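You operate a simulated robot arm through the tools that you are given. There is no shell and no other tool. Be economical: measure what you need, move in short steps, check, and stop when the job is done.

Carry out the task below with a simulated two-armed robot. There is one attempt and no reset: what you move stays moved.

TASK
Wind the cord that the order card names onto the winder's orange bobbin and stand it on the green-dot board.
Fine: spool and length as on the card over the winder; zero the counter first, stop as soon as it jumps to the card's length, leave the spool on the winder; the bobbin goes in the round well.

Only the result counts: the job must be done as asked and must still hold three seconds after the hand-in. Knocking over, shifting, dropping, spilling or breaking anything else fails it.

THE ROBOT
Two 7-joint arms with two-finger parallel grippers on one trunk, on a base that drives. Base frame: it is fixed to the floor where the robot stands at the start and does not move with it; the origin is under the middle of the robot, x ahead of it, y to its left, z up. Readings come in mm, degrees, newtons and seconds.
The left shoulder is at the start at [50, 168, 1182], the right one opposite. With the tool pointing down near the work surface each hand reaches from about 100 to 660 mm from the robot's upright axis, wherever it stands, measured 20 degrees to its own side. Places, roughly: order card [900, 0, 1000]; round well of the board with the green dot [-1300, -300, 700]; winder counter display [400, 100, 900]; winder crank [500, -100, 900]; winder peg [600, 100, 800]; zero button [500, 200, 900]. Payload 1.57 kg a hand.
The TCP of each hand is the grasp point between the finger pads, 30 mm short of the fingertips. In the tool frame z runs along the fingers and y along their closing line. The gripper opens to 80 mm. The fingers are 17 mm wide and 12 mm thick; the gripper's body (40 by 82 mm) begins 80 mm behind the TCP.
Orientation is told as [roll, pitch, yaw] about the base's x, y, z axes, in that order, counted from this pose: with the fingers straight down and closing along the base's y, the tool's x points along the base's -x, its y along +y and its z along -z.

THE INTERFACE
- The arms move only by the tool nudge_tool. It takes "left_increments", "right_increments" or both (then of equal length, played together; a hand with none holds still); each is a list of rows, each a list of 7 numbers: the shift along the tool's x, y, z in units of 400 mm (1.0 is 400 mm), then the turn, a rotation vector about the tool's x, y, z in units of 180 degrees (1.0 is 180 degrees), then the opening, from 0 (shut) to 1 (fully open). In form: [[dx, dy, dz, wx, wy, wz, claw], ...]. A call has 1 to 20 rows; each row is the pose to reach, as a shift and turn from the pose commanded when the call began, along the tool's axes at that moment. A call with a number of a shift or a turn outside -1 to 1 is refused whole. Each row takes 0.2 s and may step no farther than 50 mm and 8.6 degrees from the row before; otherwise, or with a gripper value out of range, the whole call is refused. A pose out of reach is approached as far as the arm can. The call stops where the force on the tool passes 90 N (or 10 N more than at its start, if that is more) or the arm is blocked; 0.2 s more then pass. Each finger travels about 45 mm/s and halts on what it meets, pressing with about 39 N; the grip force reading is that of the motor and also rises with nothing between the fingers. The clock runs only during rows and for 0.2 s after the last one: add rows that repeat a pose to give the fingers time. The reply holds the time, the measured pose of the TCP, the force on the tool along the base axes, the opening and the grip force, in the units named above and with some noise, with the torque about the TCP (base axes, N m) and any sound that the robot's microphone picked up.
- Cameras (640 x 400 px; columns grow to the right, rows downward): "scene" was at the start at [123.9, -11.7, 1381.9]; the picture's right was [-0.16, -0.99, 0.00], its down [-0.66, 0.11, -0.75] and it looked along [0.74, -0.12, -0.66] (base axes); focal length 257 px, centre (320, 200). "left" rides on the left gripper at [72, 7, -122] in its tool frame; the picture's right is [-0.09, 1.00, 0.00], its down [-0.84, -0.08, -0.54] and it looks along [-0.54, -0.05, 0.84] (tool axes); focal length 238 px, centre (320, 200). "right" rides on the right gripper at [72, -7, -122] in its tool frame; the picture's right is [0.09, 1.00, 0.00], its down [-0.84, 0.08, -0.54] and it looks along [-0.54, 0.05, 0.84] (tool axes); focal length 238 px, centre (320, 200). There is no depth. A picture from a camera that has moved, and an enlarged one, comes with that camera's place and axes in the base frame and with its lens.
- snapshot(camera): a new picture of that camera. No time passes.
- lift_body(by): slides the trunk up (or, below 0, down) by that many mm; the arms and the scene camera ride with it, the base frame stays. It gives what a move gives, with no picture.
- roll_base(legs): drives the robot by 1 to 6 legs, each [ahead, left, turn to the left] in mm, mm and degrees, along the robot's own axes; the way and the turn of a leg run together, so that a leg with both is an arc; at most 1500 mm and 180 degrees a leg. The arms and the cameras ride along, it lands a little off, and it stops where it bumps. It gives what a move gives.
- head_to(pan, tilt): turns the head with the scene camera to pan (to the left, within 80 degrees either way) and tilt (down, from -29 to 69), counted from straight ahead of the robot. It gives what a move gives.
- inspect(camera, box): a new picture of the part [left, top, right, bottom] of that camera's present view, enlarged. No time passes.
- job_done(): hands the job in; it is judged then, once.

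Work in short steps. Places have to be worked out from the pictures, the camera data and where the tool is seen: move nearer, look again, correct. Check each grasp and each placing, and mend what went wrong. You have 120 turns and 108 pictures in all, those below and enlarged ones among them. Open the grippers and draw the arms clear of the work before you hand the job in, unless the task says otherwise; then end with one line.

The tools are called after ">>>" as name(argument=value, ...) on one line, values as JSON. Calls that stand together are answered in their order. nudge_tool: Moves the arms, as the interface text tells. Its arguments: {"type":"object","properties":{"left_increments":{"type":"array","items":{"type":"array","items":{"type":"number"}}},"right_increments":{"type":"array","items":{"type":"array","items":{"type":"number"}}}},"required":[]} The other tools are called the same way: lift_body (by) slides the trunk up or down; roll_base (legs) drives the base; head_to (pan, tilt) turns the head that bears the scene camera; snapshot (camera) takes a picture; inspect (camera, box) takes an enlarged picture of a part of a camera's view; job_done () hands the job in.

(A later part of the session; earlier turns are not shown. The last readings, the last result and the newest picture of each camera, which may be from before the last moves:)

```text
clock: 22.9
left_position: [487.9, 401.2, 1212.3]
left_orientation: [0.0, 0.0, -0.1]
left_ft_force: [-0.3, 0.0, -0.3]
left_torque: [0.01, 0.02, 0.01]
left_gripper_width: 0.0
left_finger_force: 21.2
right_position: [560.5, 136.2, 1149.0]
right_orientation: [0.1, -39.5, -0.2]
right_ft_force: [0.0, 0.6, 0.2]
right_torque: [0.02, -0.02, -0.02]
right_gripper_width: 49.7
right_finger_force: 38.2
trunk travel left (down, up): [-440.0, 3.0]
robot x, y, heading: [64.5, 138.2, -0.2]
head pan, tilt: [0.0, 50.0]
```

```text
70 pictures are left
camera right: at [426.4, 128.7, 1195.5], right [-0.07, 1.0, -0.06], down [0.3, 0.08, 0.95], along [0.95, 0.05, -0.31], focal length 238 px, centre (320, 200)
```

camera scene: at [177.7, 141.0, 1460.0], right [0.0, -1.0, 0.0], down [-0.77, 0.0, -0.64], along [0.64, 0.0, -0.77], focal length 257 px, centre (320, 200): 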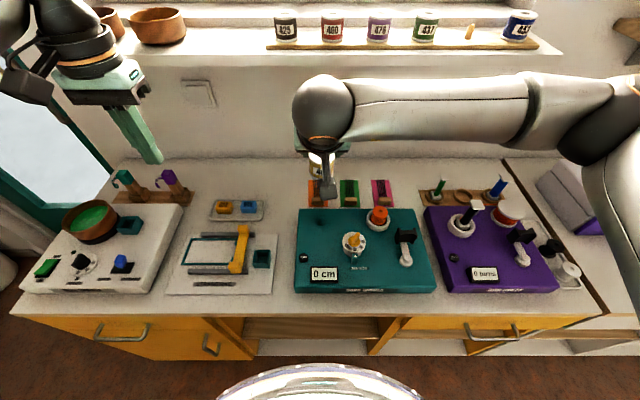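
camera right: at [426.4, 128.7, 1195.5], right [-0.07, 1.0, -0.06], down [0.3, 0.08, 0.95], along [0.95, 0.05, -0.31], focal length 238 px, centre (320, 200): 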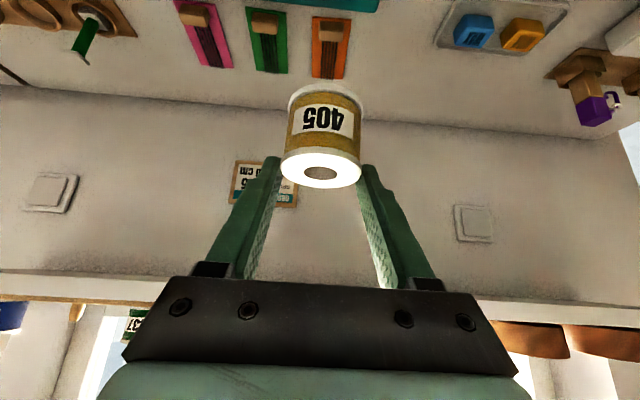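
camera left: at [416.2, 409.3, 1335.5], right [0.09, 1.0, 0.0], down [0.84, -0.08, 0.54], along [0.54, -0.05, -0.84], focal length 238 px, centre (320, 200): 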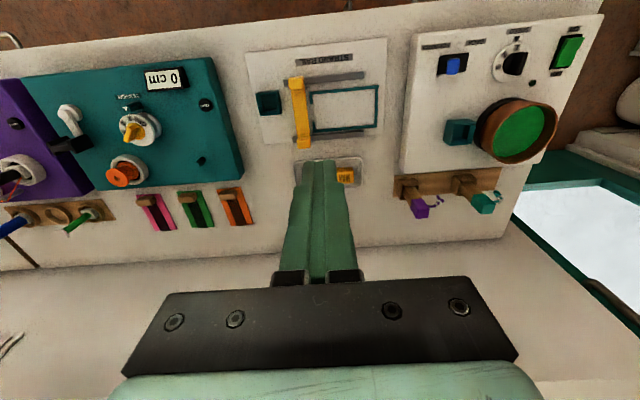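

The grip is holding. I go down to about 15 mm above the peg and check with the left camera from the side.

>>> nudge_tool(right_increments=[[0.035, 0, 0.061, 0, 0, 0, 0], [0.07, 0, 0.122, 0, 0, 0, 0], [0.105, 0, 0.183, 0, 0, 0, 0], [0.14, 0, 0.244, 0, 0, 0, 0], [0.175, 0, 0.305, 0, 0, 0, 0], [0.21, 0, 0.366, 0, 0, 0, 0], [0.2448, 0, 0.427, 0, 0, 0, 0], [0.2448, 0, 0.427, 0, 0, 0, 0]])

>>> snapshot(camera="left")

>>> inspect(camera="scene", box=[265, 140, 425, 300])

>>> snapshot(camera="right")

```text
clock: 24.7
left_position: [487.7, 400.9, 1213.9]
left_orientation: [0.0, 0.0, 0.0]
left_ft_force: [0.1, 0.1, -0.3]
left_torque: [-0.03, 0.01, -0.02]
left_gripper_width: 0.0
left_finger_force: 21.7
right_position: [594.5, 136.7, 954.7]
right_orientation: [0.0, -39.5, -0.1]
right_ft_force: [-0.1, 0.6, -0.5]
right_torque: [-0.05, -0.01, -0.03]
right_gripper_width: 49.8
right_finger_force: 38.8
trunk travel left (down, up): [-440.0, 3.0]
robot x, y, heading: [57.2, 139.4, -0.1]
head pan, tilt: [0.0, 50.0]
```

```text
69 pictures are left
camera left: at [416.1, 409.3, 1335.5], right [0.09, 1.0, 0.0], down [0.84, -0.08, 0.54], along [0.54, -0.05, -0.84], focal length 238 px, centre (320, 200)
```

left: 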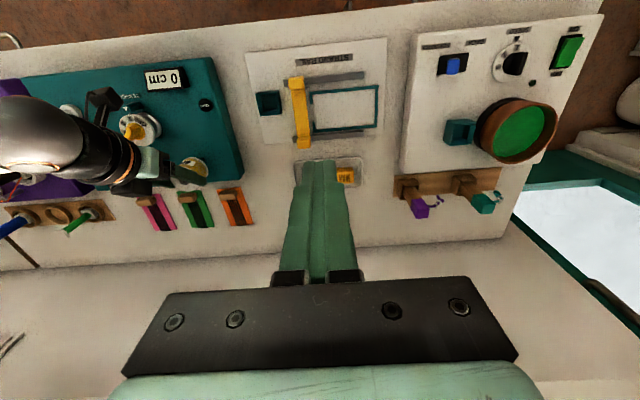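

```text
2.50 times, centred on (345, 220) of scene
camera zoom: at [177.6, 141.4, 1460.1], right [0.0, -1.0, 0.0], down [-0.77, 0.0, -0.64], along [0.64, 0.0, -0.77], focal length 642 px, centre (258, 150)
```

zoom: 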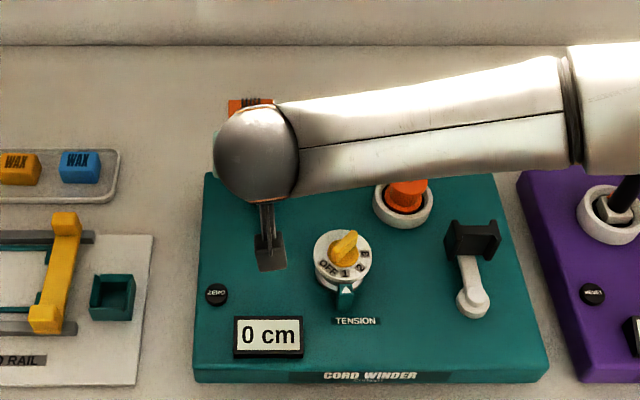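

```text
67 pictures are left
camera right: at [461.0, 129.1, 1002.2], right [-0.07, 1.0, -0.06], down [0.3, 0.08, 0.95], along [0.95, 0.05, -0.3], focal length 238 px, centre (320, 200)
```

right: 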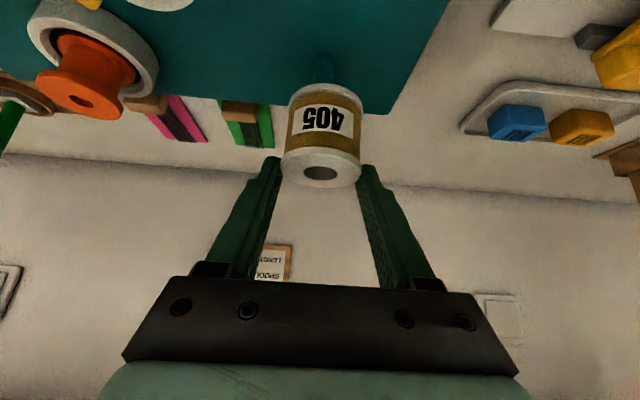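

The peg is visible just beneath the spool in the right camera, so I zoom to judge alignment.

>>> inspect(camera="right", box=[260, 40, 390, 200])

>>> inspect(camera="left", box=[120, 120, 250, 220])

```text
2.50 times, centred on (325, 120) of right
camera zoom: at [461.0, 129.1, 1002.2], right [-0.07, 1.0, -0.06], down [0.3, 0.08, 0.95], along [0.95, 0.05, -0.3], focal length 596 px, centre (308, 400)
```

zoom: 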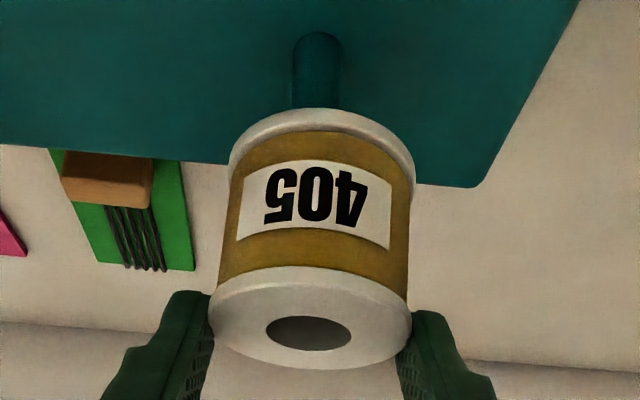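

```text
4.00 times, centred on (185, 170) of left
camera zoom: at [416.1, 409.3, 1335.5], right [0.09, 1.0, 0.0], down [0.84, -0.08, 0.54], along [0.54, -0.05, -0.84], focal length 953 px, centre (860, 320)
```

zoom: 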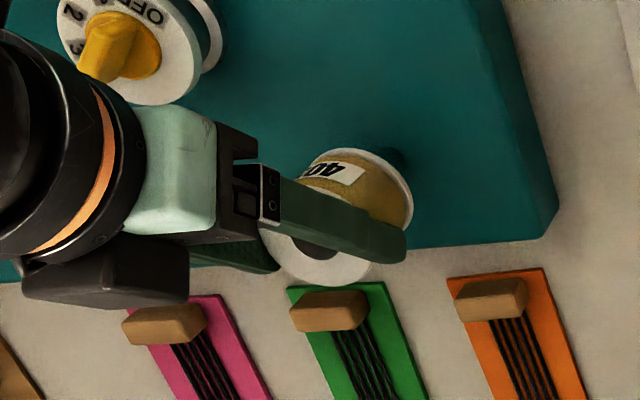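

Peg at about (598,132), spool hole axis at (600,135.4), and the spool is upright now. I shift y by -3 mm and x by -1 mm, and lower 28 mm onto the peg.

>>> nudge_tool(right_increments=[[0.002, -0.008, -0.0016, 0, 0, 0, 0], [0.013, -0.008, 0.0128, 0, 0, 0, 0], [0.024, -0.008, 0.0254, 0, 0, 0, 0], [0.035, -0.008, 0.0386, 0, 0, 0, 0], [0.0465, -0.008, 0.0524, 0, 0, 0, 0], [0.0465, -0.008, 0.0524, 0, 0, 0, 0]])

>>> inspect(camera="right", box=[260, 40, 390, 200])

```text
clock: 26.1
left_position: [487.3, 403.5, 1214.0]
left_orientation: [-0.1, -0.2, 0.0]
left_ft_force: [0.1, 0.0, -0.9]
left_torque: [-0.01, 0.03, 0.0]
left_gripper_width: 0.0
left_finger_force: 20.9
right_position: [592.5, 132.7, 926.6]
right_orientation: [0.0, -39.6, -0.1]
right_ft_force: [0.3, 0.1, -0.2]
right_torque: [-0.02, 0.0, -0.05]
right_gripper_width: 49.9
right_finger_force: 38.9
trunk travel left (down, up): [-440.0, 3.0]
robot x, y, heading: [61.6, 140.0, -0.1]
head pan, tilt: [0.0, 50.0]
```

```text
2.50 times, centred on (325, 120) of right
camera zoom: at [459.3, 125.7, 974.0], right [-0.07, 1.0, -0.06], down [0.3, 0.08, 0.95], along [0.95, 0.05, -0.3], focal length 596 px, centre (308, 400)
```

zoom: 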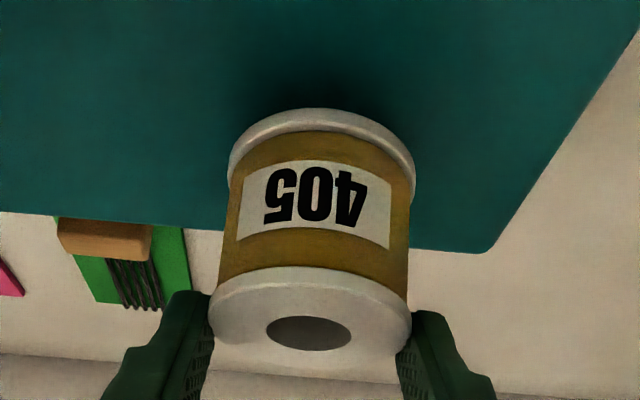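

No contact force, and the peg is hidden, presumably inside the hole. I lower further in small steps.

>>> nudge_tool(right_increments=[[0.008, 0, 0.0096, 0, 0, 0, 0], [0.0159, 0, 0.0193, 0, 0, 0, 0], [0.0191, 0, 0.0232, 0, 0, 0, 0], [0.0191, 0, 0.0232, 0, 0, 0, 0]])

>>> inspect(camera="right", box=[260, 40, 390, 200])

```text
clock: 27.1
left_position: [487.2, 401.6, 1212.6]
left_orientation: [0.0, 0.0, 0.0]
left_ft_force: [-0.9, -0.3, -0.2]
left_torque: [-0.04, 0.0, 0.02]
left_gripper_width: 0.2
left_finger_force: 21.5
right_position: [593.2, 132.7, 915.6]
right_orientation: [0.0, -39.4, -0.1]
right_ft_force: [-0.4, -0.5, -1.2]
right_torque: [-0.01, 0.02, -0.02]
right_gripper_width: 49.7
right_finger_force: 39.3
trunk travel left (down, up): [-440.0, 3.0]
robot x, y, heading: [60.4, 142.1, 0.1]
head pan, tilt: [0.0, 50.0]
```

```text
2.50 times, centred on (325, 120) of right
camera zoom: at [459.1, 125.2, 961.8], right [-0.07, 1.0, -0.06], down [0.3, 0.08, 0.95], along [0.95, 0.05, -0.31], focal length 596 px, centre (308, 400)
```

zoom: 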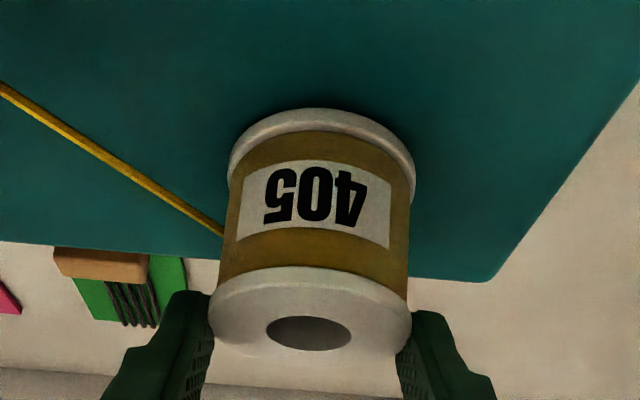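

A cord appeared from the spool to the bobbin, so the spool is engaged on the peg. I lower 3 mm, release, and retreat back along the tool axis.

>>> nudge_tool(right_increments=[[0.0048, 0, 0.0058, 0, 0, 0, 0], [0.0048, 0, 0.0058, 0, 0, 0, 0], [0.0048, 0, 0.0058, 0, 0, 0, 0.5], [0.0048, 0, 0.0058, 0, 0, 0, 1], [0.0048, 0, 0.0058, 0, 0, 0, 1], [0.0048, 0, -0.05, 0, 0, 0, 1], [0.0048, 0, -0.12, 0, 0, 0, 1], [0.0048, 0, -0.19, 0, 0, 0, 1], [0.0048, 0, -0.26, 0, 0, 0, 1], [0.0048, 0, -0.26, 0, 0, 0, 1]])

>>> snapshot(camera="right")

>>> snapshot(camera="left")

```text
clock: 29.3
left_position: [487.7, 402.0, 1213.2]
left_orientation: [0.0, 0.0, 0.0]
left_ft_force: [0.3, 0.7, -1.2]
left_torque: [-0.02, 0.0, 0.01]
left_gripper_width: 0.0
left_finger_force: 20.8
right_position: [525.0, 132.0, 994.0]
right_orientation: [0.1, -39.5, -0.1]
right_ft_force: [0.7, 0.1, 1.1]
right_torque: [-0.02, 0.01, -0.02]
right_gripper_width: 79.8
right_finger_force: 0.0
trunk travel left (down, up): [-440.0, 3.0]
robot x, y, heading: [59.5, 140.4, -0.1]
head pan, tilt: [0.0, 50.0]
```

```text
62 pictures are left
camera right: at [391.5, 125.1, 1041.1], right [-0.07, 1.0, -0.06], down [0.3, 0.08, 0.95], along [0.95, 0.05, -0.3], focal length 238 px, centre (320, 200)
```

right: 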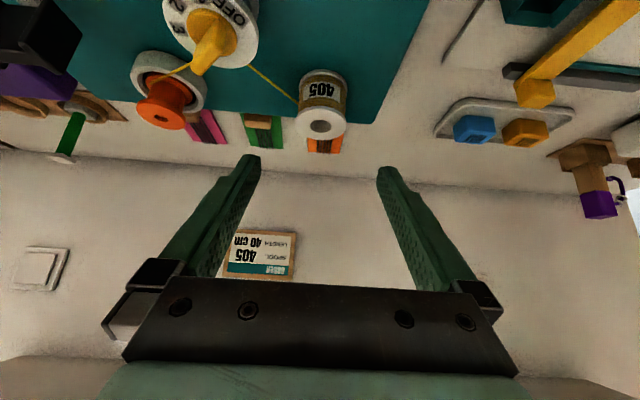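

```text
61 pictures are left
camera left: at [416.3, 409.3, 1335.4], right [0.09, 1.0, 0.0], down [0.84, -0.08, 0.54], along [0.54, -0.05, -0.84], focal length 238 px, centre (320, 200)
```

left: 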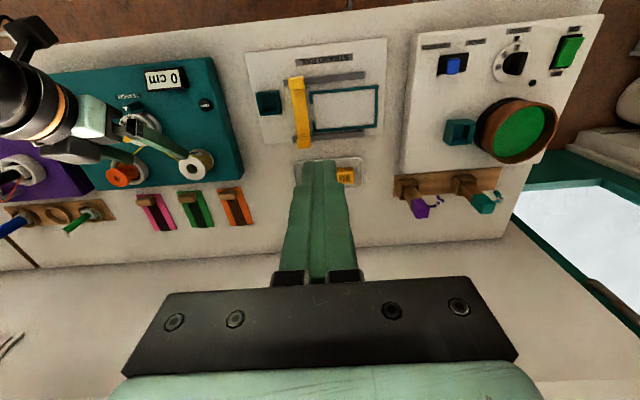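

The spool is seated, with the cord running via the tension dial to the bobbin. Now I bring the right hand over the crank, pointing down, to study it.

>>> nudge_tool(right_increments=[[-0.003, -0.05, -0.08, 0, 0.027, 0, 1], [-0.006, -0.12, -0.12, 0, 0.055, 0, 1], [-0.009, -0.2, -0.16, 0, 0.082, 0, 1], [-0.012, -0.28, -0.2, 0, 0.11, 0, 1], [-0.015, -0.36, -0.24, 0, 0.137, 0, 1], [-0.018, -0.44, -0.28, 0, 0.165, 0, 1], [-0.021, -0.5175, -0.31, 0, 0.192, 0, 1], [-0.024, -0.5175, -0.324, 0, 0.2194, 0, 1], [-0.024, -0.5175, -0.324, 0, 0.2194, 0, 1]])

>>> snapshot(camera="right")

>>> inspect(camera="scene", box=[285, 195, 445, 300])

```text
clock: 31.3
left_position: [487.2, 401.3, 1213.0]
left_orientation: [-0.1, -0.1, 0.0]
left_ft_force: [-0.1, 1.0, 1.1]
left_torque: [0.0, -0.01, 0.01]
left_gripper_width: 0.0
left_finger_force: 20.8
right_position: [449.3, -74.5, 1102.2]
right_orientation: [0.1, 0.1, -0.1]
right_ft_force: [-0.3, 0.1, -0.3]
right_torque: [-0.02, -0.02, 0.01]
right_gripper_width: 79.8
right_finger_force: 0.1
trunk travel left (down, up): [-440.0, 3.0]
robot x, y, heading: [60.6, 139.8, 0.0]
head pan, tilt: [0.0, 50.0]
```

```text
60 pictures are left
camera right: at [377.3, -82.3, 1221.1], right [-0.09, 1.0, 0.0], down [0.84, 0.08, 0.54], along [0.54, 0.05, -0.84], focal length 238 px, centre (320, 200)
```

right: 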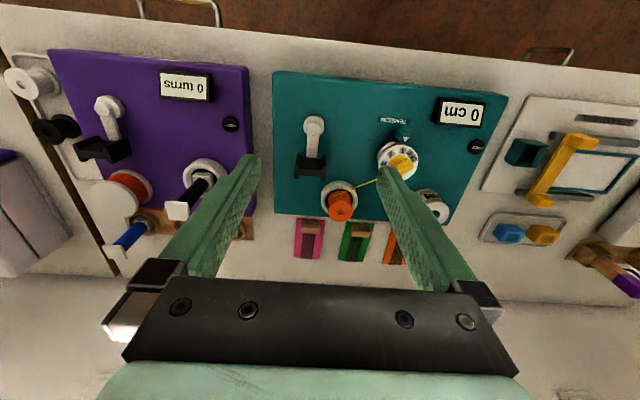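

```text
3.81 times, centred on (365, 248) of scene
camera zoom: at [177.4, 141.1, 1460.1], right [0.0, -1.0, 0.0], down [-0.77, 0.0, -0.64], along [0.64, 0.0, -0.77], focal length 979 px, centre (149, 19)
```

zoom: 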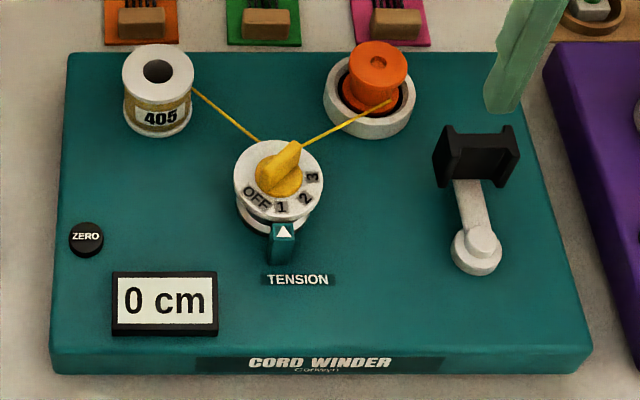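

>>> inspect(camera="right", box=[270, 100, 370, 200])

>>> inspect(camera="scene", box=[380, 215, 430, 275])

```text
4.00 times, centred on (320, 150) of right
camera zoom: at [377.3, -82.3, 1221.1], right [-0.09, 1.0, 0.0], down [0.84, 0.08, 0.54], along [0.54, 0.05, -0.84], focal length 953 px, centre (320, 400)
```

zoom: 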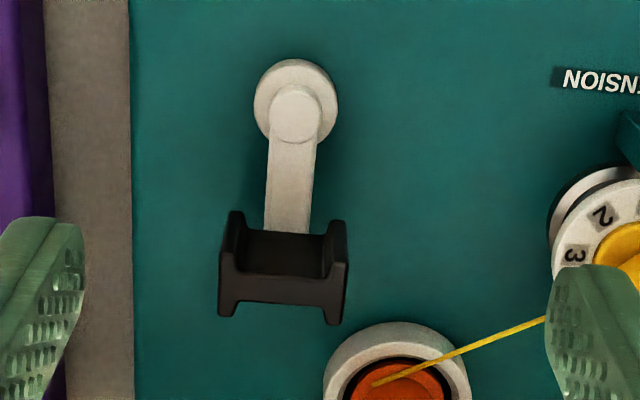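

```text
6.67 times, centred on (405, 245) of scene
camera zoom: at [177.4, 141.1, 1460.1], right [0.0, -1.0, 0.0], down [-0.77, 0.0, -0.64], along [0.64, 0.0, -0.77], focal length 1713 px, centre (-247, -100)
```

zoom: 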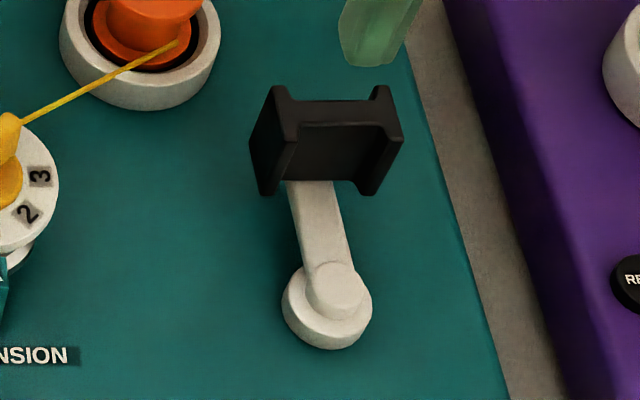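

The handle is an H-shaped vertical block at about (524,-77), top ~920, on a crank hub at about (481,-79). The fingers should grip its crossbar radially, along x, between the cheeks. I turn the right hand to yaw +90 and go nearer to refine.

>>> nudge_tool(right_increments=[[-0.01, 0, 0.026, 0, 0, -0.046, 1], [-0.02, 0, 0.052, 0, 0, -0.092, 1], [-0.03, 0, 0.078, 0, 0, -0.138, 1], [-0.04, 0, 0.104, 0, 0, -0.184, 1], [-0.05, 0, 0.13, 0, 0, -0.23, 1], [-0.06, 0, 0.156, 0, 0, -0.276, 1], [-0.07, 0, 0.182, 0, 0, -0.322, 1], [-0.08, 0, 0.208, 0, 0, -0.368, 1], [-0.09, 0, 0.234, 0, 0, -0.414, 1], [-0.1, 0, 0.26, 0, 0, -0.46, 1], [-0.1025, -0.006, 0.28, 0, 0, -0.5, 1], [-0.1025, -0.006, 0.28, 0, 0, -0.5, 1]])

>>> snapshot(camera="right")

>>> inspect(camera="scene", box=[345, 175, 465, 275])

```text
clock: 33.9
left_position: [486.3, 400.8, 1213.4]
left_orientation: [0.1, -0.1, 0.0]
left_ft_force: [-1.2, -0.6, 0.3]
left_torque: [0.04, -0.04, -0.01]
left_gripper_width: 0.1
left_finger_force: 20.9
right_position: [358.1, -21.9, 950.0]
right_orientation: [-0.3, -0.1, 89.9]
right_ft_force: [-0.2, -1.1, -0.6]
right_torque: [0.04, -0.03, -0.01]
right_gripper_width: 80.1
right_finger_force: 0.2
right hand out of reach, approached as far as the arm can: row 7, 8, 9, 10, 11, 12
trunk travel left (down, up): [-440.0, 3.0]
robot x, y, heading: [59.0, 140.4, -0.1]
head pan, tilt: [0.0, 50.0]
```

```text
56 pictures are left
camera right: at [362.9, -94.1, 1069.4], right [-1.0, -0.09, -0.01], down [-0.08, 0.84, 0.54], along [-0.04, 0.54, -0.84], focal length 238 px, centre (320, 200)
```

right: 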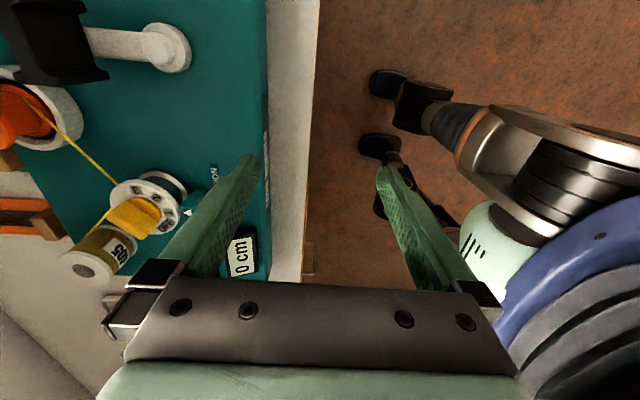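

```text
4.00 times, centred on (405, 225) of scene
camera zoom: at [176.5, 140.1, 1460.2], right [0.0, -1.0, 0.0], down [-0.77, 0.0, -0.64], along [0.64, 0.0, -0.77], focal length 1028 px, centre (-20, 100)
```

zoom: 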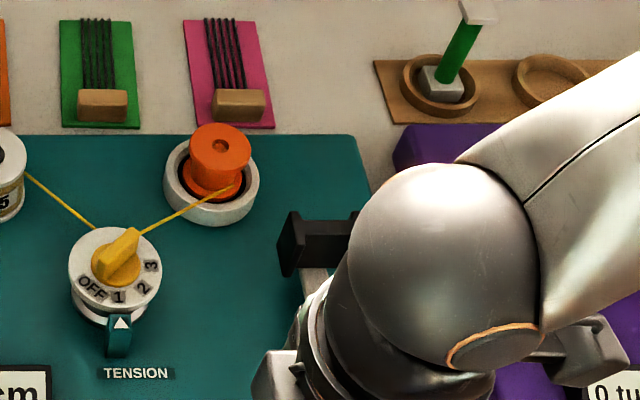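

Yaw +90 is out of reach there, though nothing was touched. I go back up to yaw 0, then try yaw −90.

>>> nudge_tool(right_increments=[[0.0, -0.0, -0.06, 0, 0, 0.046, 1], [0.01, -0.0, -0.12, 0, 0, 0.092, 1], [0.02, -0.02, -0.18, 0, 0, 0.138, 1], [0.04, -0.05, -0.24, 0, 0, 0.184, 1], [0.06, -0.08, -0.3, 0, 0, 0.23, 1], [0.08, -0.11, -0.375, 0, 0, 0.276, 1], [0.1, -0.14, -0.375, 0, 0, 0.322, 1], [0.12, -0.17, -0.375, 0, 0, 0.368, 1], [0.1325, -0.2, -0.375, 0, 0, 0.414, 1], [0.1325, -0.23, -0.375, 0, 0, 0.46, 1], [0.1325, -0.23, -0.375, 0, 0, 0.5, 1], [0.1325, -0.23, -0.375, 0, 0, 0.5, 1]])

>>> nudge_tool(right_increments=[[0, 0, 0, 0, 0, 0.046, 1], [0, 0, 0, 0, 0, 0.092, 1], [0, 0, 0, 0, 0, 0.138, 1], [0, 0, 0, 0, 0, 0.184, 1], [0, 0, 0, 0, 0, 0.23, 1], [0, 0, 0, 0, 0, 0.276, 1], [0, 0, 0, 0, 0, 0.322, 1], [0, 0, 0, 0, 0, 0.368, 1], [0, 0, 0, 0, 0, 0.414, 1], [0, 0, 0, 0, 0, 0.46, 1], [0, 0, 0, 0, 0, 0.5, 1], [0, 0, 0, 0, 0, 0.5, 1]])

>>> snapshot(camera="right")

```text
clock: 36.5
left_position: [488.1, 401.6, 1212.4]
left_orientation: [0.0, 0.0, 0.2]
left_ft_force: [-0.5, -0.1, 0.7]
left_torque: [0.01, 0.01, 0.04]
left_gripper_width: 0.0
left_finger_force: 21.3
right_position: [450.6, -73.5, 1098.5]
right_orientation: [0.1, 0.0, -0.2]
right_ft_force: [0.4, -0.1, 1.2]
right_torque: [-0.04, -0.02, -0.02]
right_gripper_width: 80.1
right_finger_force: 0.1
trunk travel left (down, up): [-440.0, 3.0]
robot x, y, heading: [60.8, 139.2, 0.1]
head pan, tilt: [0.0, 50.0]
```

```text
clock: 39.1
left_position: [488.3, 401.9, 1213.4]
left_orientation: [0.0, 0.0, 0.1]
left_ft_force: [1.4, -0.3, -0.4]
left_torque: [-0.04, 0.0, -0.01]
left_gripper_width: 0.0
left_finger_force: 20.8
right_position: [451.5, -74.2, 1099.4]
right_orientation: [0.0, 0.0, -90.2]
right_ft_force: [-0.3, 0.3, -0.4]
right_torque: [0.0, 0.01, -0.04]
right_gripper_width: 80.1
right_finger_force: 0.0
trunk travel left (down, up): [-440.0, 3.0]
robot x, y, heading: [55.5, 137.1, -0.0]
head pan, tilt: [0.0, 50.0]
```

```text
54 pictures are left
camera right: at [443.4, -2.5, 1220.4], right [1.0, 0.09, 0.0], down [0.07, -0.84, 0.54], along [0.05, -0.54, -0.84], focal length 238 px, centre (320, 200)
```

right: 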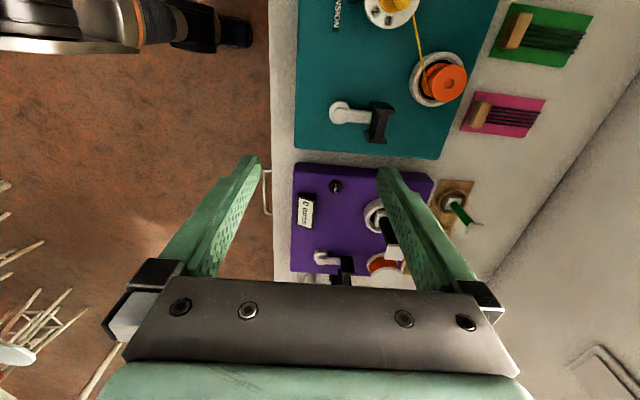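

Yaw −90 works. I move above the handle at (524,-77) with the TCP at 1000.

>>> nudge_tool(right_increments=[[0, 0.06, 0.06, 0, 0, 0, 1], [0, 0.12, 0.12, 0, 0, 0, 1], [-0.0075, 0.181, 0.18, 0, 0, 0, 1], [-0.0075, 0.181, 0.2475, 0, 0, 0, 1], [-0.0075, 0.181, 0.2475, 0, 0, 0, 1]])

>>> snapshot(camera="right")

>>> inspect(camera="scene", box=[345, 175, 465, 275])

```text
clock: 40.3
left_position: [487.5, 401.2, 1212.5]
left_orientation: [0.0, 0.0, 0.0]
left_ft_force: [-0.3, -0.4, 0.2]
left_torque: [-0.02, 0.03, -0.03]
left_gripper_width: 0.0
left_finger_force: 21.3
right_position: [522.6, -77.0, 1000.6]
right_orientation: [0.1, 0.0, -90.0]
right_ft_force: [0.9, 0.1, -0.1]
right_torque: [0.02, 0.01, 0.01]
right_gripper_width: 79.8
right_finger_force: 0.1
trunk travel left (down, up): [-440.0, 3.0]
robot x, y, heading: [61.2, 137.9, 0.1]
head pan, tilt: [0.0, 50.0]
```

```text
53 pictures are left
camera right: at [515.5, -5.9, 1120.7], right [1.0, 0.09, 0.0], down [0.08, -0.84, 0.54], along [0.05, -0.54, -0.84], focal length 238 px, centre (320, 200)
```

right: 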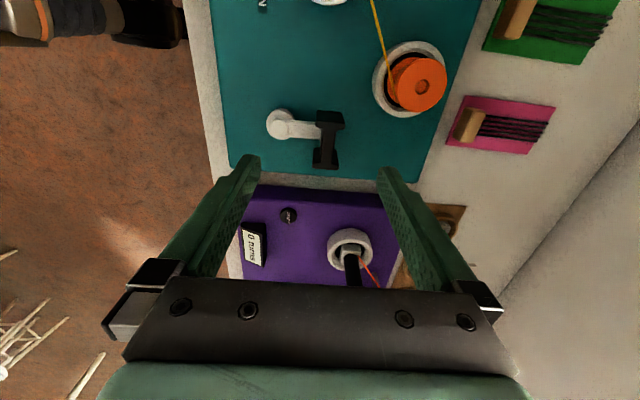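

```text
4.00 times, centred on (405, 225) of scene
camera zoom: at [177.8, 141.5, 1460.0], right [0.0, -1.0, 0.0], down [-0.77, 0.0, -0.64], along [0.64, 0.0, -0.77], focal length 1028 px, centre (-20, 100)
```

zoom: 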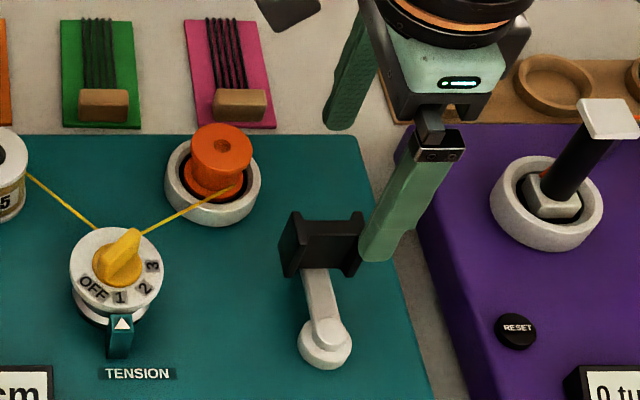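

>>> inspect(camera="right", box=[250, 90, 370, 190])

```text
4.00 times, centred on (310, 140) of right
camera zoom: at [515.5, -5.9, 1120.7], right [1.0, 0.09, 0.0], down [0.08, -0.84, 0.54], along [0.05, -0.54, -0.84], focal length 953 px, centre (360, 440)
```

zoom: 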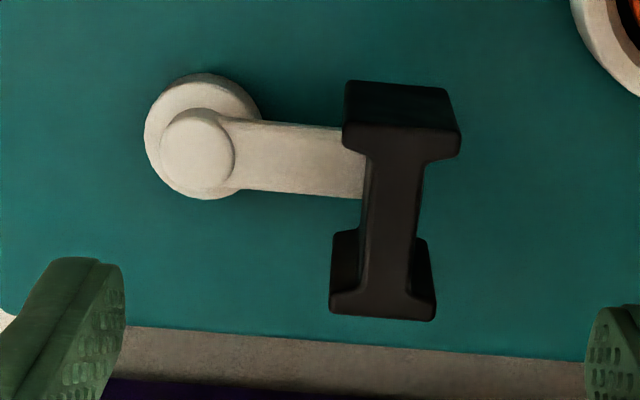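

Handle centre (530,-79), top 918, crossbar ~12 mm thick with a ~30 mm gap between cheeks; hub at (479,-80). I descend, straddling the crossbar, to TCP 912.

>>> nudge_tool(right_increments=[[-0.005, 0.0185, 0.06, 0, 0, 0, 1], [-0.005, 0.0185, 0.12, 0, 0, 0, 1], [-0.005, 0.0185, 0.17, 0, 0, 0, 1], [-0.005, 0.0185, 0.22, 0, 0, 0, 1], [-0.005, 0.0185, 0.22, 0, 0, 0, 1]])

>>> snapshot(camera="right")

>>> inspect(camera="scene", box=[345, 175, 465, 275])

```text
clock: 41.5
left_position: [488.1, 400.9, 1213.5]
left_orientation: [0.0, 0.0, 0.0]
left_ft_force: [-0.3, -0.3, 0.3]
left_torque: [0.01, -0.01, 0.01]
left_gripper_width: 0.0
left_finger_force: 21.3
right_position: [530.8, -78.8, 912.6]
right_orientation: [0.0, 0.1, -89.9]
right_ft_force: [0.2, 0.7, -0.6]
right_torque: [-0.01, 0.0, -0.02]
right_gripper_width: 80.2
right_finger_force: 0.0
trunk travel left (down, up): [-440.0, 3.0]
robot x, y, heading: [60.5, 142.2, 0.1]
head pan, tilt: [0.0, 50.0]
```

```text
50 pictures are left
camera right: at [522.8, -7.2, 1032.8], right [1.0, 0.09, 0.0], down [0.08, -0.84, 0.54], along [0.05, -0.54, -0.84], focal length 238 px, centre (320, 200)
```

right: 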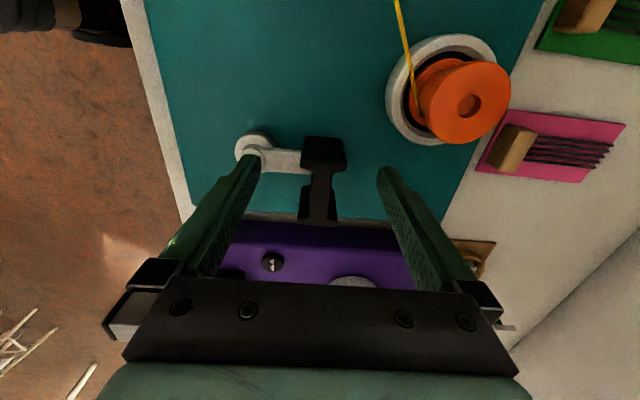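

```text
4.00 times, centred on (405, 225) of scene
camera zoom: at [177.7, 141.4, 1460.1], right [0.0, -1.0, 0.0], down [-0.77, 0.0, -0.64], along [0.64, 0.0, -0.77], focal length 1028 px, centre (-20, 100)
```

zoom: 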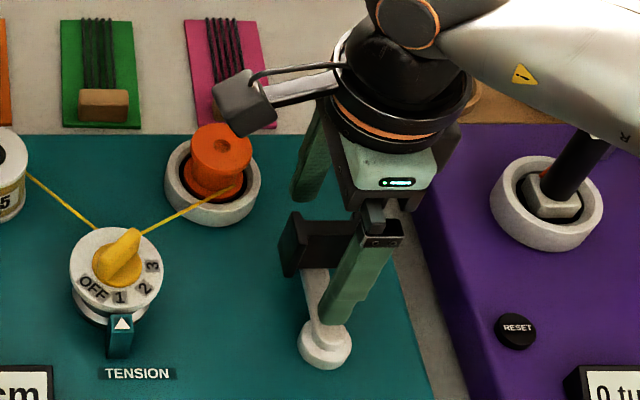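

Everything lines up with no contact. I close on the crossbar.

>>> nudge_tool(right_increments=[[0, 0, 0, 0, 0, 0, 0.6], [0, 0, 0, 0, 0, 0, 0.3], [0, 0, 0, 0, 0, 0, 0], [0, 0, 0, 0, 0, 0, 0], [0, 0, 0, 0, 0, 0, 0]])

>>> snapshot(camera="right")

```text
clock: 42.7
left_position: [488.1, 401.6, 1211.8]
left_orientation: [0.0, 0.0, 0.0]
left_ft_force: [0.0, 0.3, -0.1]
left_torque: [0.0, 0.02, -0.01]
left_gripper_width: 0.1
left_finger_force: 20.8
right_position: [531.2, -78.3, 911.2]
right_orientation: [-0.1, 0.1, -90.2]
right_ft_force: [0.6, 0.1, -0.1]
right_torque: [0.04, 0.05, 0.0]
right_gripper_width: 12.0
right_finger_force: 20.5
trunk travel left (down, up): [-440.0, 3.0]
robot x, y, heading: [55.3, 138.6, 0.1]
head pan, tilt: [0.0, 50.0]
```

```text
48 pictures are left
camera right: at [523.1, -7.2, 1033.3], right [1.0, 0.09, 0.0], down [0.08, -0.84, 0.54], along [0.05, -0.54, -0.84], focal length 238 px, centre (320, 200)
```

right: 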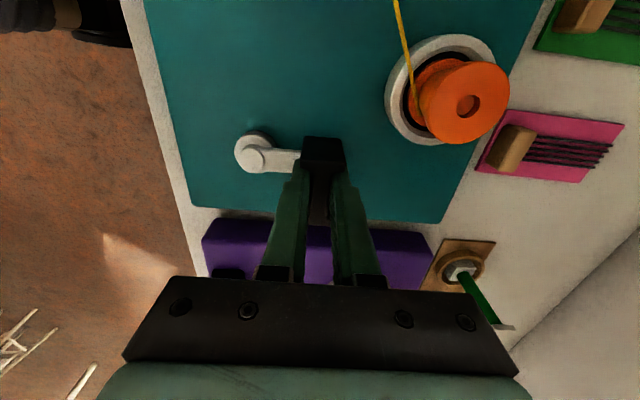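

Gripped at 12 mm. As a test I move a 15° clockwise arc with constant orientation, to learn whether the handle swivels and which way the counter runs.

>>> nudge_tool(right_increments=[[-0.0111, -0.0003, 0, 0, 0, 0, 0], [-0.0222, -0.0014, 0, 0, 0, 0, 0], [-0.0333, -0.0032, 0, 0, 0, 0, 0], [-0.0333, -0.0032, 0, 0, 0, 0, 0]])

>>> snapshot(camera="right")

>>> snapshot(camera="scene")

```text
clock: 43.7
left_position: [488.3, 401.4, 1213.2]
left_orientation: [0.0, -0.1, -0.1]
left_ft_force: [0.1, 0.0, 0.2]
left_torque: [-0.03, 0.0, -0.04]
left_gripper_width: 0.2
left_finger_force: 21.2
right_position: [528.7, -92.3, 912.8]
right_orientation: [0.0, 0.1, -89.9]
right_ft_force: [-1.9, 0.1, 1.0]
right_torque: [0.0, 0.03, 0.01]
right_gripper_width: 11.4
right_finger_force: 29.3
trunk travel left (down, up): [-440.0, 3.0]
robot x, y, heading: [59.5, 137.4, -0.0]
head pan, tilt: [0.0, 50.0]
```

```text
47 pictures are left
camera right: at [521.3, -20.8, 1033.3], right [1.0, 0.09, 0.0], down [0.08, -0.84, 0.54], along [0.05, -0.54, -0.84], focal length 238 px, centre (320, 200)
```

right: 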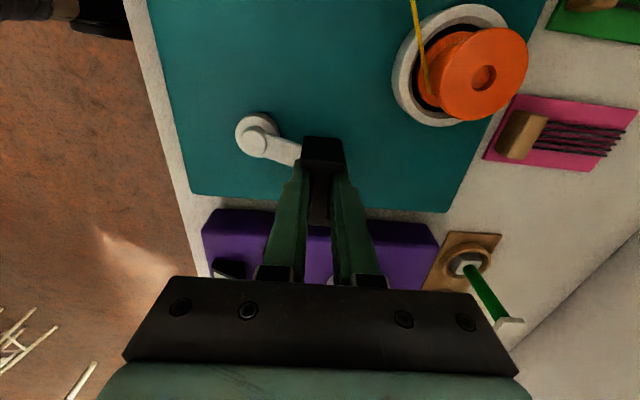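

```text
46 pictures are left
camera scene: at [177.5, 141.5, 1460.1], right [0.0, -1.0, 0.0], down [-0.77, 0.0, -0.64], along [0.64, 0.0, -0.77], focal length 257 px, centre (320, 200)
```

scene: 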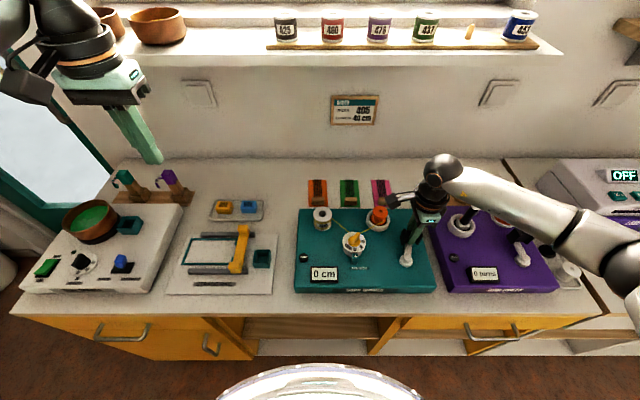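

The handle swivels freely, so constant orientation works, with low forces. I continue clockwise by 90° along the circle (centre ~(479.5,-79.5), R 50) and check the counter.

>>> nudge_tool(right_increments=[[-0.0297, -0.0118, 0, 0, 0, 0, 0], [-0.056, -0.0312, 0, 0, 0, 0, 0], [-0.0763, -0.0568, 0, 0, 0, 0, 0], [-0.0893, -0.0867, 0, 0, 0, 0, 0], [-0.0941, -0.119, 0, 0, 0, 0, 0], [-0.0904, -0.1514, 0, 0, 0, 0, 0]])

>>> inspect(camera="scene", box=[285, 195, 445, 300])

```text
clock: 45.1
left_position: [489.0, 401.9, 1212.4]
left_orientation: [-0.1, 0.0, 0.1]
left_ft_force: [-0.3, 0.7, 0.5]
left_torque: [0.0, 0.01, 0.0]
left_gripper_width: 0.2
left_finger_force: 21.4
right_position: [468.7, -128.5, 913.3]
right_orientation: [0.0, 0.0, -90.0]
right_ft_force: [1.9, 7.9, -8.7]
right_torque: [-0.17, -0.06, 0.0]
right_gripper_width: 11.4
right_finger_force: 29.3
trunk travel left (down, up): [-440.0, 3.0]
robot x, y, heading: [60.0, 142.3, 0.0]
head pan, tilt: [0.0, 50.0]
```

```text
3.81 times, centred on (365, 248) of scene
camera zoom: at [178.7, 141.9, 1459.9], right [0.0, -1.0, 0.0], down [-0.77, 0.0, -0.64], along [0.64, 0.0, -0.77], focal length 979 px, centre (149, 19)
```

zoom: 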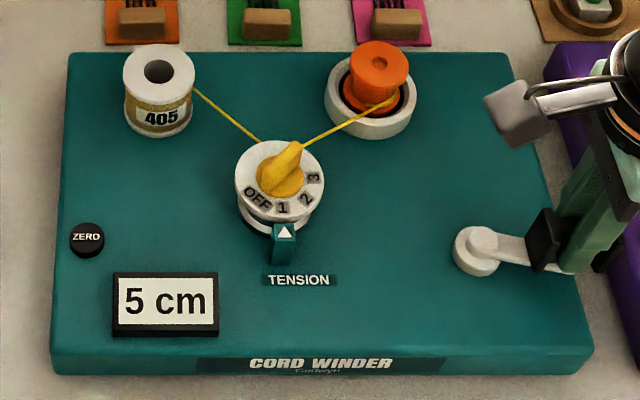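

Clockwise counts up: 5 cm after about 100°. I continue to φ = −180° and check.

>>> nudge_tool(right_increments=[[0.0165, -0.031, 0, 0, 0, 0, 0], [0.036, -0.0563, 0, 0, 0, 0, 0], [0.0613, -0.0758, 0, 0, 0, 0, 0], [0.0908, -0.088, 0, 0, 0, 0, 0], [0.1225, -0.0923, 0, 0, 0, 0, 0]])

>>> inspect(camera="scene", box=[285, 195, 445, 300])

```text
clock: 46.3
left_position: [487.3, 402.3, 1212.6]
left_orientation: [-0.1, -0.1, 0.0]
left_ft_force: [0.7, -0.4, -0.2]
left_torque: [0.01, -0.04, -0.03]
left_gripper_width: 0.0
left_finger_force: 21.5
right_position: [429.7, -79.9, 912.9]
right_orientation: [0.1, -0.1, -90.1]
right_ft_force: [-2.2, 0.1, 0.5]
right_torque: [-0.92, 0.08, -0.01]
right_gripper_width: 11.7
right_finger_force: 28.8
trunk travel left (down, up): [-440.0, 3.0]
robot x, y, heading: [55.6, 139.0, 0.4]
head pan, tilt: [0.0, 50.0]
```

```text
3.81 times, centred on (365, 248) of scene
camera zoom: at [177.3, 141.8, 1460.2], right [0.0, -1.0, 0.0], down [-0.77, 0.0, -0.64], along [0.64, 0.0, -0.77], focal length 979 px, centre (149, 19)
```

zoom: 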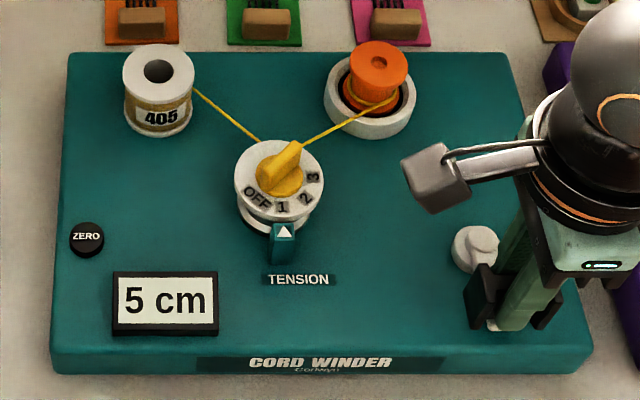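

Still 5 cm at about 175° of turn. I continue to φ = −240°.

>>> nudge_tool(right_increments=[[0.0317, 0.0042, 0, 0, 0, 0, 0], [0.0613, 0.0165, 0, 0, 0, 0, 0], [0.0865, 0.036, 0, 0, 0, 0, 0], [0.106, 0.0613, 0, 0, 0, 0, 0]])

>>> inspect(camera="scene", box=[285, 195, 445, 300])

```text
clock: 47.3
left_position: [487.7, 403.4, 1213.5]
left_orientation: [-0.1, 0.0, 0.1]
left_ft_force: [0.2, 0.2, 0.2]
left_torque: [0.0, -0.02, -0.03]
left_gripper_width: 0.0
left_finger_force: 21.0
right_position: [456.3, -36.1, 912.8]
right_orientation: [0.2, 0.3, -89.9]
right_ft_force: [-3.7, 8.4, -2.4]
right_torque: [-0.13, 0.19, -0.01]
right_gripper_width: 11.5
right_finger_force: 29.4
trunk travel left (down, up): [-440.0, 3.0]
robot x, y, heading: [57.9, 143.2, -0.2]
head pan, tilt: [0.0, 50.0]
```

```text
3.81 times, centred on (365, 248) of scene
camera zoom: at [177.6, 142.4, 1460.0], right [0.0, -1.0, 0.0], down [-0.77, 0.0, -0.64], along [0.64, 0.0, -0.77], focal length 979 px, centre (149, 19)
```

zoom: 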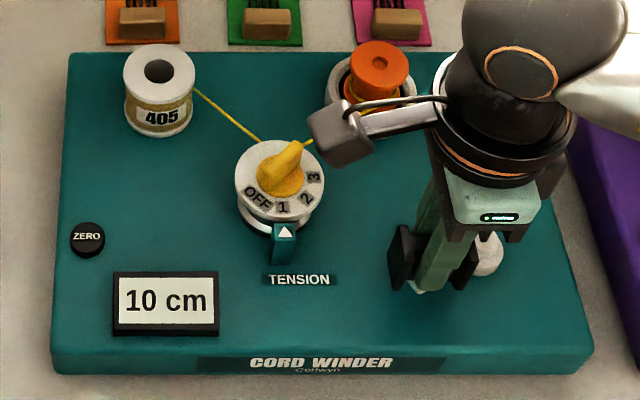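

10 cm at about 240° of turn, so roughly 90–100° per 5 cm. I run another 320° clockwise, which should stay short of 35 cm, and check.

>>> nudge_tool(right_increments=[[0.0128, 0.0315, 0, 0, 0, 0, 0], [0.0165, 0.0655, 0, 0, 0, 0, 0], [0.0105, 0.099, 0, 0, 0, 0, 0], [-0.0045, 0.1298, 0, 0, 0, 0, 0], [-0.0273, 0.155, 0, 0, 0, 0, 0], [-0.0563, 0.1733, 0, 0, 0, 0, 0], [-0.089, 0.1825, 0, 0, 0, 0, 0], [-0.123, 0.1825, 0, 0, 0, 0, 0], [-0.1558, 0.1733, 0, 0, 0, 0, 0], [-0.1848, 0.155, 0, 0, 0, 0, 0], [-0.2075, 0.1298, 0, 0, 0, 0, 0], [-0.2225, 0.099, 0, 0, 0, 0, 0], [-0.2285, 0.0655, 0, 0, 0, 0, 0], [-0.2248, 0.0315, 0, 0, 0, 0, 0], [-0.212, 0.0, 0, 0, 0, 0, 0], [-0.191, -0.0268, 0, 0, 0, 0, 0], [-0.1635, -0.047, 0, 0, 0, 0, 0], [-0.1315, -0.0585, 0, 0, 0, 0, 0], [-0.0975, -0.061, 0, 0, 0, 0, 0], [-0.064, -0.0538, 0, 0, 0, 0, 0]])

>>> inspect(camera="scene", box=[285, 195, 445, 300])

```text
clock: 51.5
left_position: [488.0, 403.1, 1214.0]
left_orientation: [-0.1, -0.1, 0.1]
left_ft_force: [0.3, 0.1, 0.0]
left_torque: [0.03, 0.02, 0.05]
left_gripper_width: 0.0
left_finger_force: 21.6
right_position: [432.5, -60.7, 912.0]
right_orientation: [0.0, 0.1, -90.0]
right_ft_force: [-3.1, 2.2, 0.8]
right_torque: [-0.62, 0.13, -0.03]
right_gripper_width: 11.4
right_finger_force: 28.8
trunk travel left (down, up): [-440.0, 3.0]
robot x, y, heading: [61.3, 138.6, 0.1]
head pan, tilt: [0.0, 50.0]
```

```text
3.81 times, centred on (365, 248) of scene
camera zoom: at [177.2, 142.0, 1460.1], right [0.0, -1.0, 0.0], down [-0.77, 0.0, -0.64], along [0.64, 0.0, -0.77], focal length 979 px, centre (149, 19)
```

zoom: 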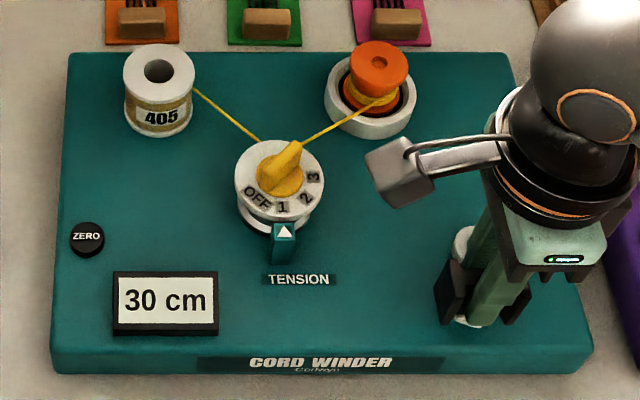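

30 cm at about 560°, so it's 90° per 5 cm and 40 should come near φ = −718…−728°. I advance to −696° and check.

>>> nudge_tool(right_increments=[[0.03, 0.016, 0, 0, 0, 0, 0], [0.0545, 0.0395, 0, 0, 0, 0, 0], [0.0715, 0.069, 0, 0, 0, 0, 0], [0.0798, 0.1023, 0, 0, 0, 0, 0], [0.0788, 0.1363, 0, 0, 0, 0, 0], [0.068, 0.1688, 0, 0, 0, 0, 0], [0.049, 0.197, 0, 0, 0, 0, 0], [0.023, 0.219, 0, 0, 0, 0, 0], [0.0078, 0.227, 0, 0, 0, 0, 0]])

>>> inspect(camera="scene", box=[285, 195, 445, 300])

```text
clock: 53.5
left_position: [489.4, 401.5, 1212.0]
left_orientation: [-0.1, 0.0, 0.0]
left_ft_force: [0.5, 0.4, 0.0]
left_torque: [0.0, -0.02, -0.01]
left_gripper_width: 0.0
left_finger_force: 21.4
right_position: [526.6, -61.0, 912.5]
right_orientation: [0.3, -0.1, -90.1]
right_ft_force: [10.6, 4.4, -0.4]
right_torque: [0.58, 0.04, 0.06]
right_gripper_width: 11.5
right_finger_force: 28.4
trunk travel left (down, up): [-440.0, 3.0]
robot x, y, heading: [59.8, 136.8, 0.2]
head pan, tilt: [0.0, 50.0]
```

```text
3.81 times, centred on (365, 248) of scene
camera zoom: at [179.0, 141.7, 1460.0], right [0.0, -1.0, 0.0], down [-0.77, 0.0, -0.64], along [0.64, 0.0, -0.77], focal length 979 px, centre (149, 19)
```

zoom: 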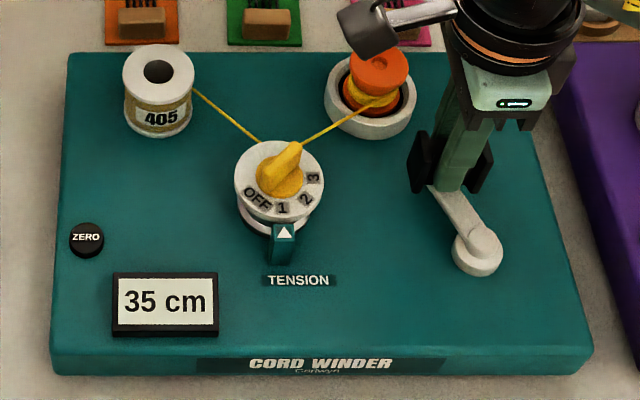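

35 cm. Now small steps: to φ ≈ −714°.

>>> nudge_tool(right_increments=[[-0.0195, 0.0093, 0, 0, 0, 0, 0], [-0.0368, 0.0123, 0, 0, 0, 0, 0]])

>>> inspect(camera="scene", box=[285, 195, 445, 300])

```text
clock: 54.1
left_position: [487.4, 402.2, 1212.7]
left_orientation: [0.0, 0.1, 0.0]
left_ft_force: [-0.4, -0.3, -0.8]
left_torque: [0.0, 0.03, -0.01]
left_gripper_width: 0.0
left_finger_force: 21.3
right_position: [529.4, -74.6, 913.4]
right_orientation: [0.0, 0.0, -90.1]
right_ft_force: [4.9, 1.1, 4.4]
right_torque: [0.83, -0.05, 0.03]
right_gripper_width: 11.5
right_finger_force: 29.2
trunk travel left (down, up): [-440.0, 3.0]
robot x, y, heading: [57.3, 143.2, 0.4]
head pan, tilt: [0.0, 50.0]
```

```text
3.81 times, centred on (365, 248) of scene
camera zoom: at [177.8, 141.4, 1460.1], right [0.0, -1.0, 0.0], down [-0.77, 0.0, -0.64], along [0.64, 0.0, -0.77], focal length 979 px, centre (149, 19)
```

zoom: 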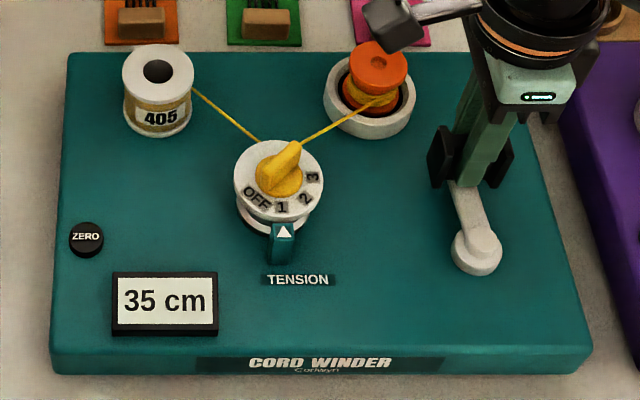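

Still 35 cm. The handle lags its start position by about 5 mm, so I step 4 mm further.

>>> nudge_tool(right_increments=[[-0.0105, 0.001, 0, 0, 0, 0, 0]])

>>> inspect(camera="scene", box=[285, 195, 445, 300])

```text
clock: 54.5
left_position: [486.8, 402.7, 1212.8]
left_orientation: [0.0, -0.1, 0.0]
left_ft_force: [0.0, -0.1, 0.5]
left_torque: [0.01, 0.04, 0.01]
left_gripper_width: 0.0
left_finger_force: 21.8
right_position: [530.2, -78.3, 912.9]
right_orientation: [0.0, 0.0, -90.1]
right_ft_force: [3.5, -0.1, 7.5]
right_torque: [0.45, -0.05, 0.02]
right_gripper_width: 11.4
right_finger_force: 28.5
trunk travel left (down, up): [-440.0, 3.0]
robot x, y, heading: [59.4, 140.3, -0.1]
head pan, tilt: [0.0, 50.0]
```

```text
3.81 times, centred on (365, 248) of scene
camera zoom: at [177.5, 141.5, 1460.1], right [0.0, -1.0, 0.0], down [-0.77, 0.0, -0.64], along [0.64, 0.0, -0.77], focal length 979 px, centre (149, 19)
```

zoom: 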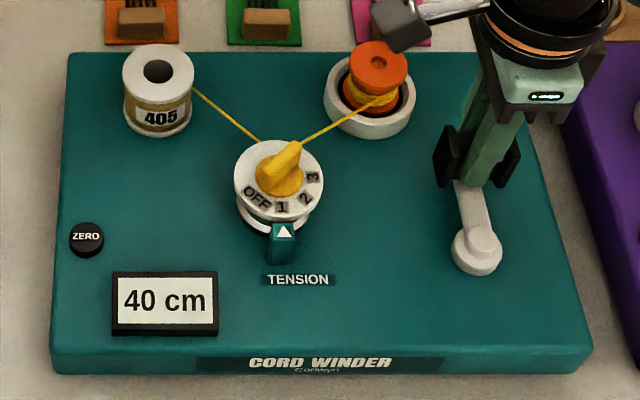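

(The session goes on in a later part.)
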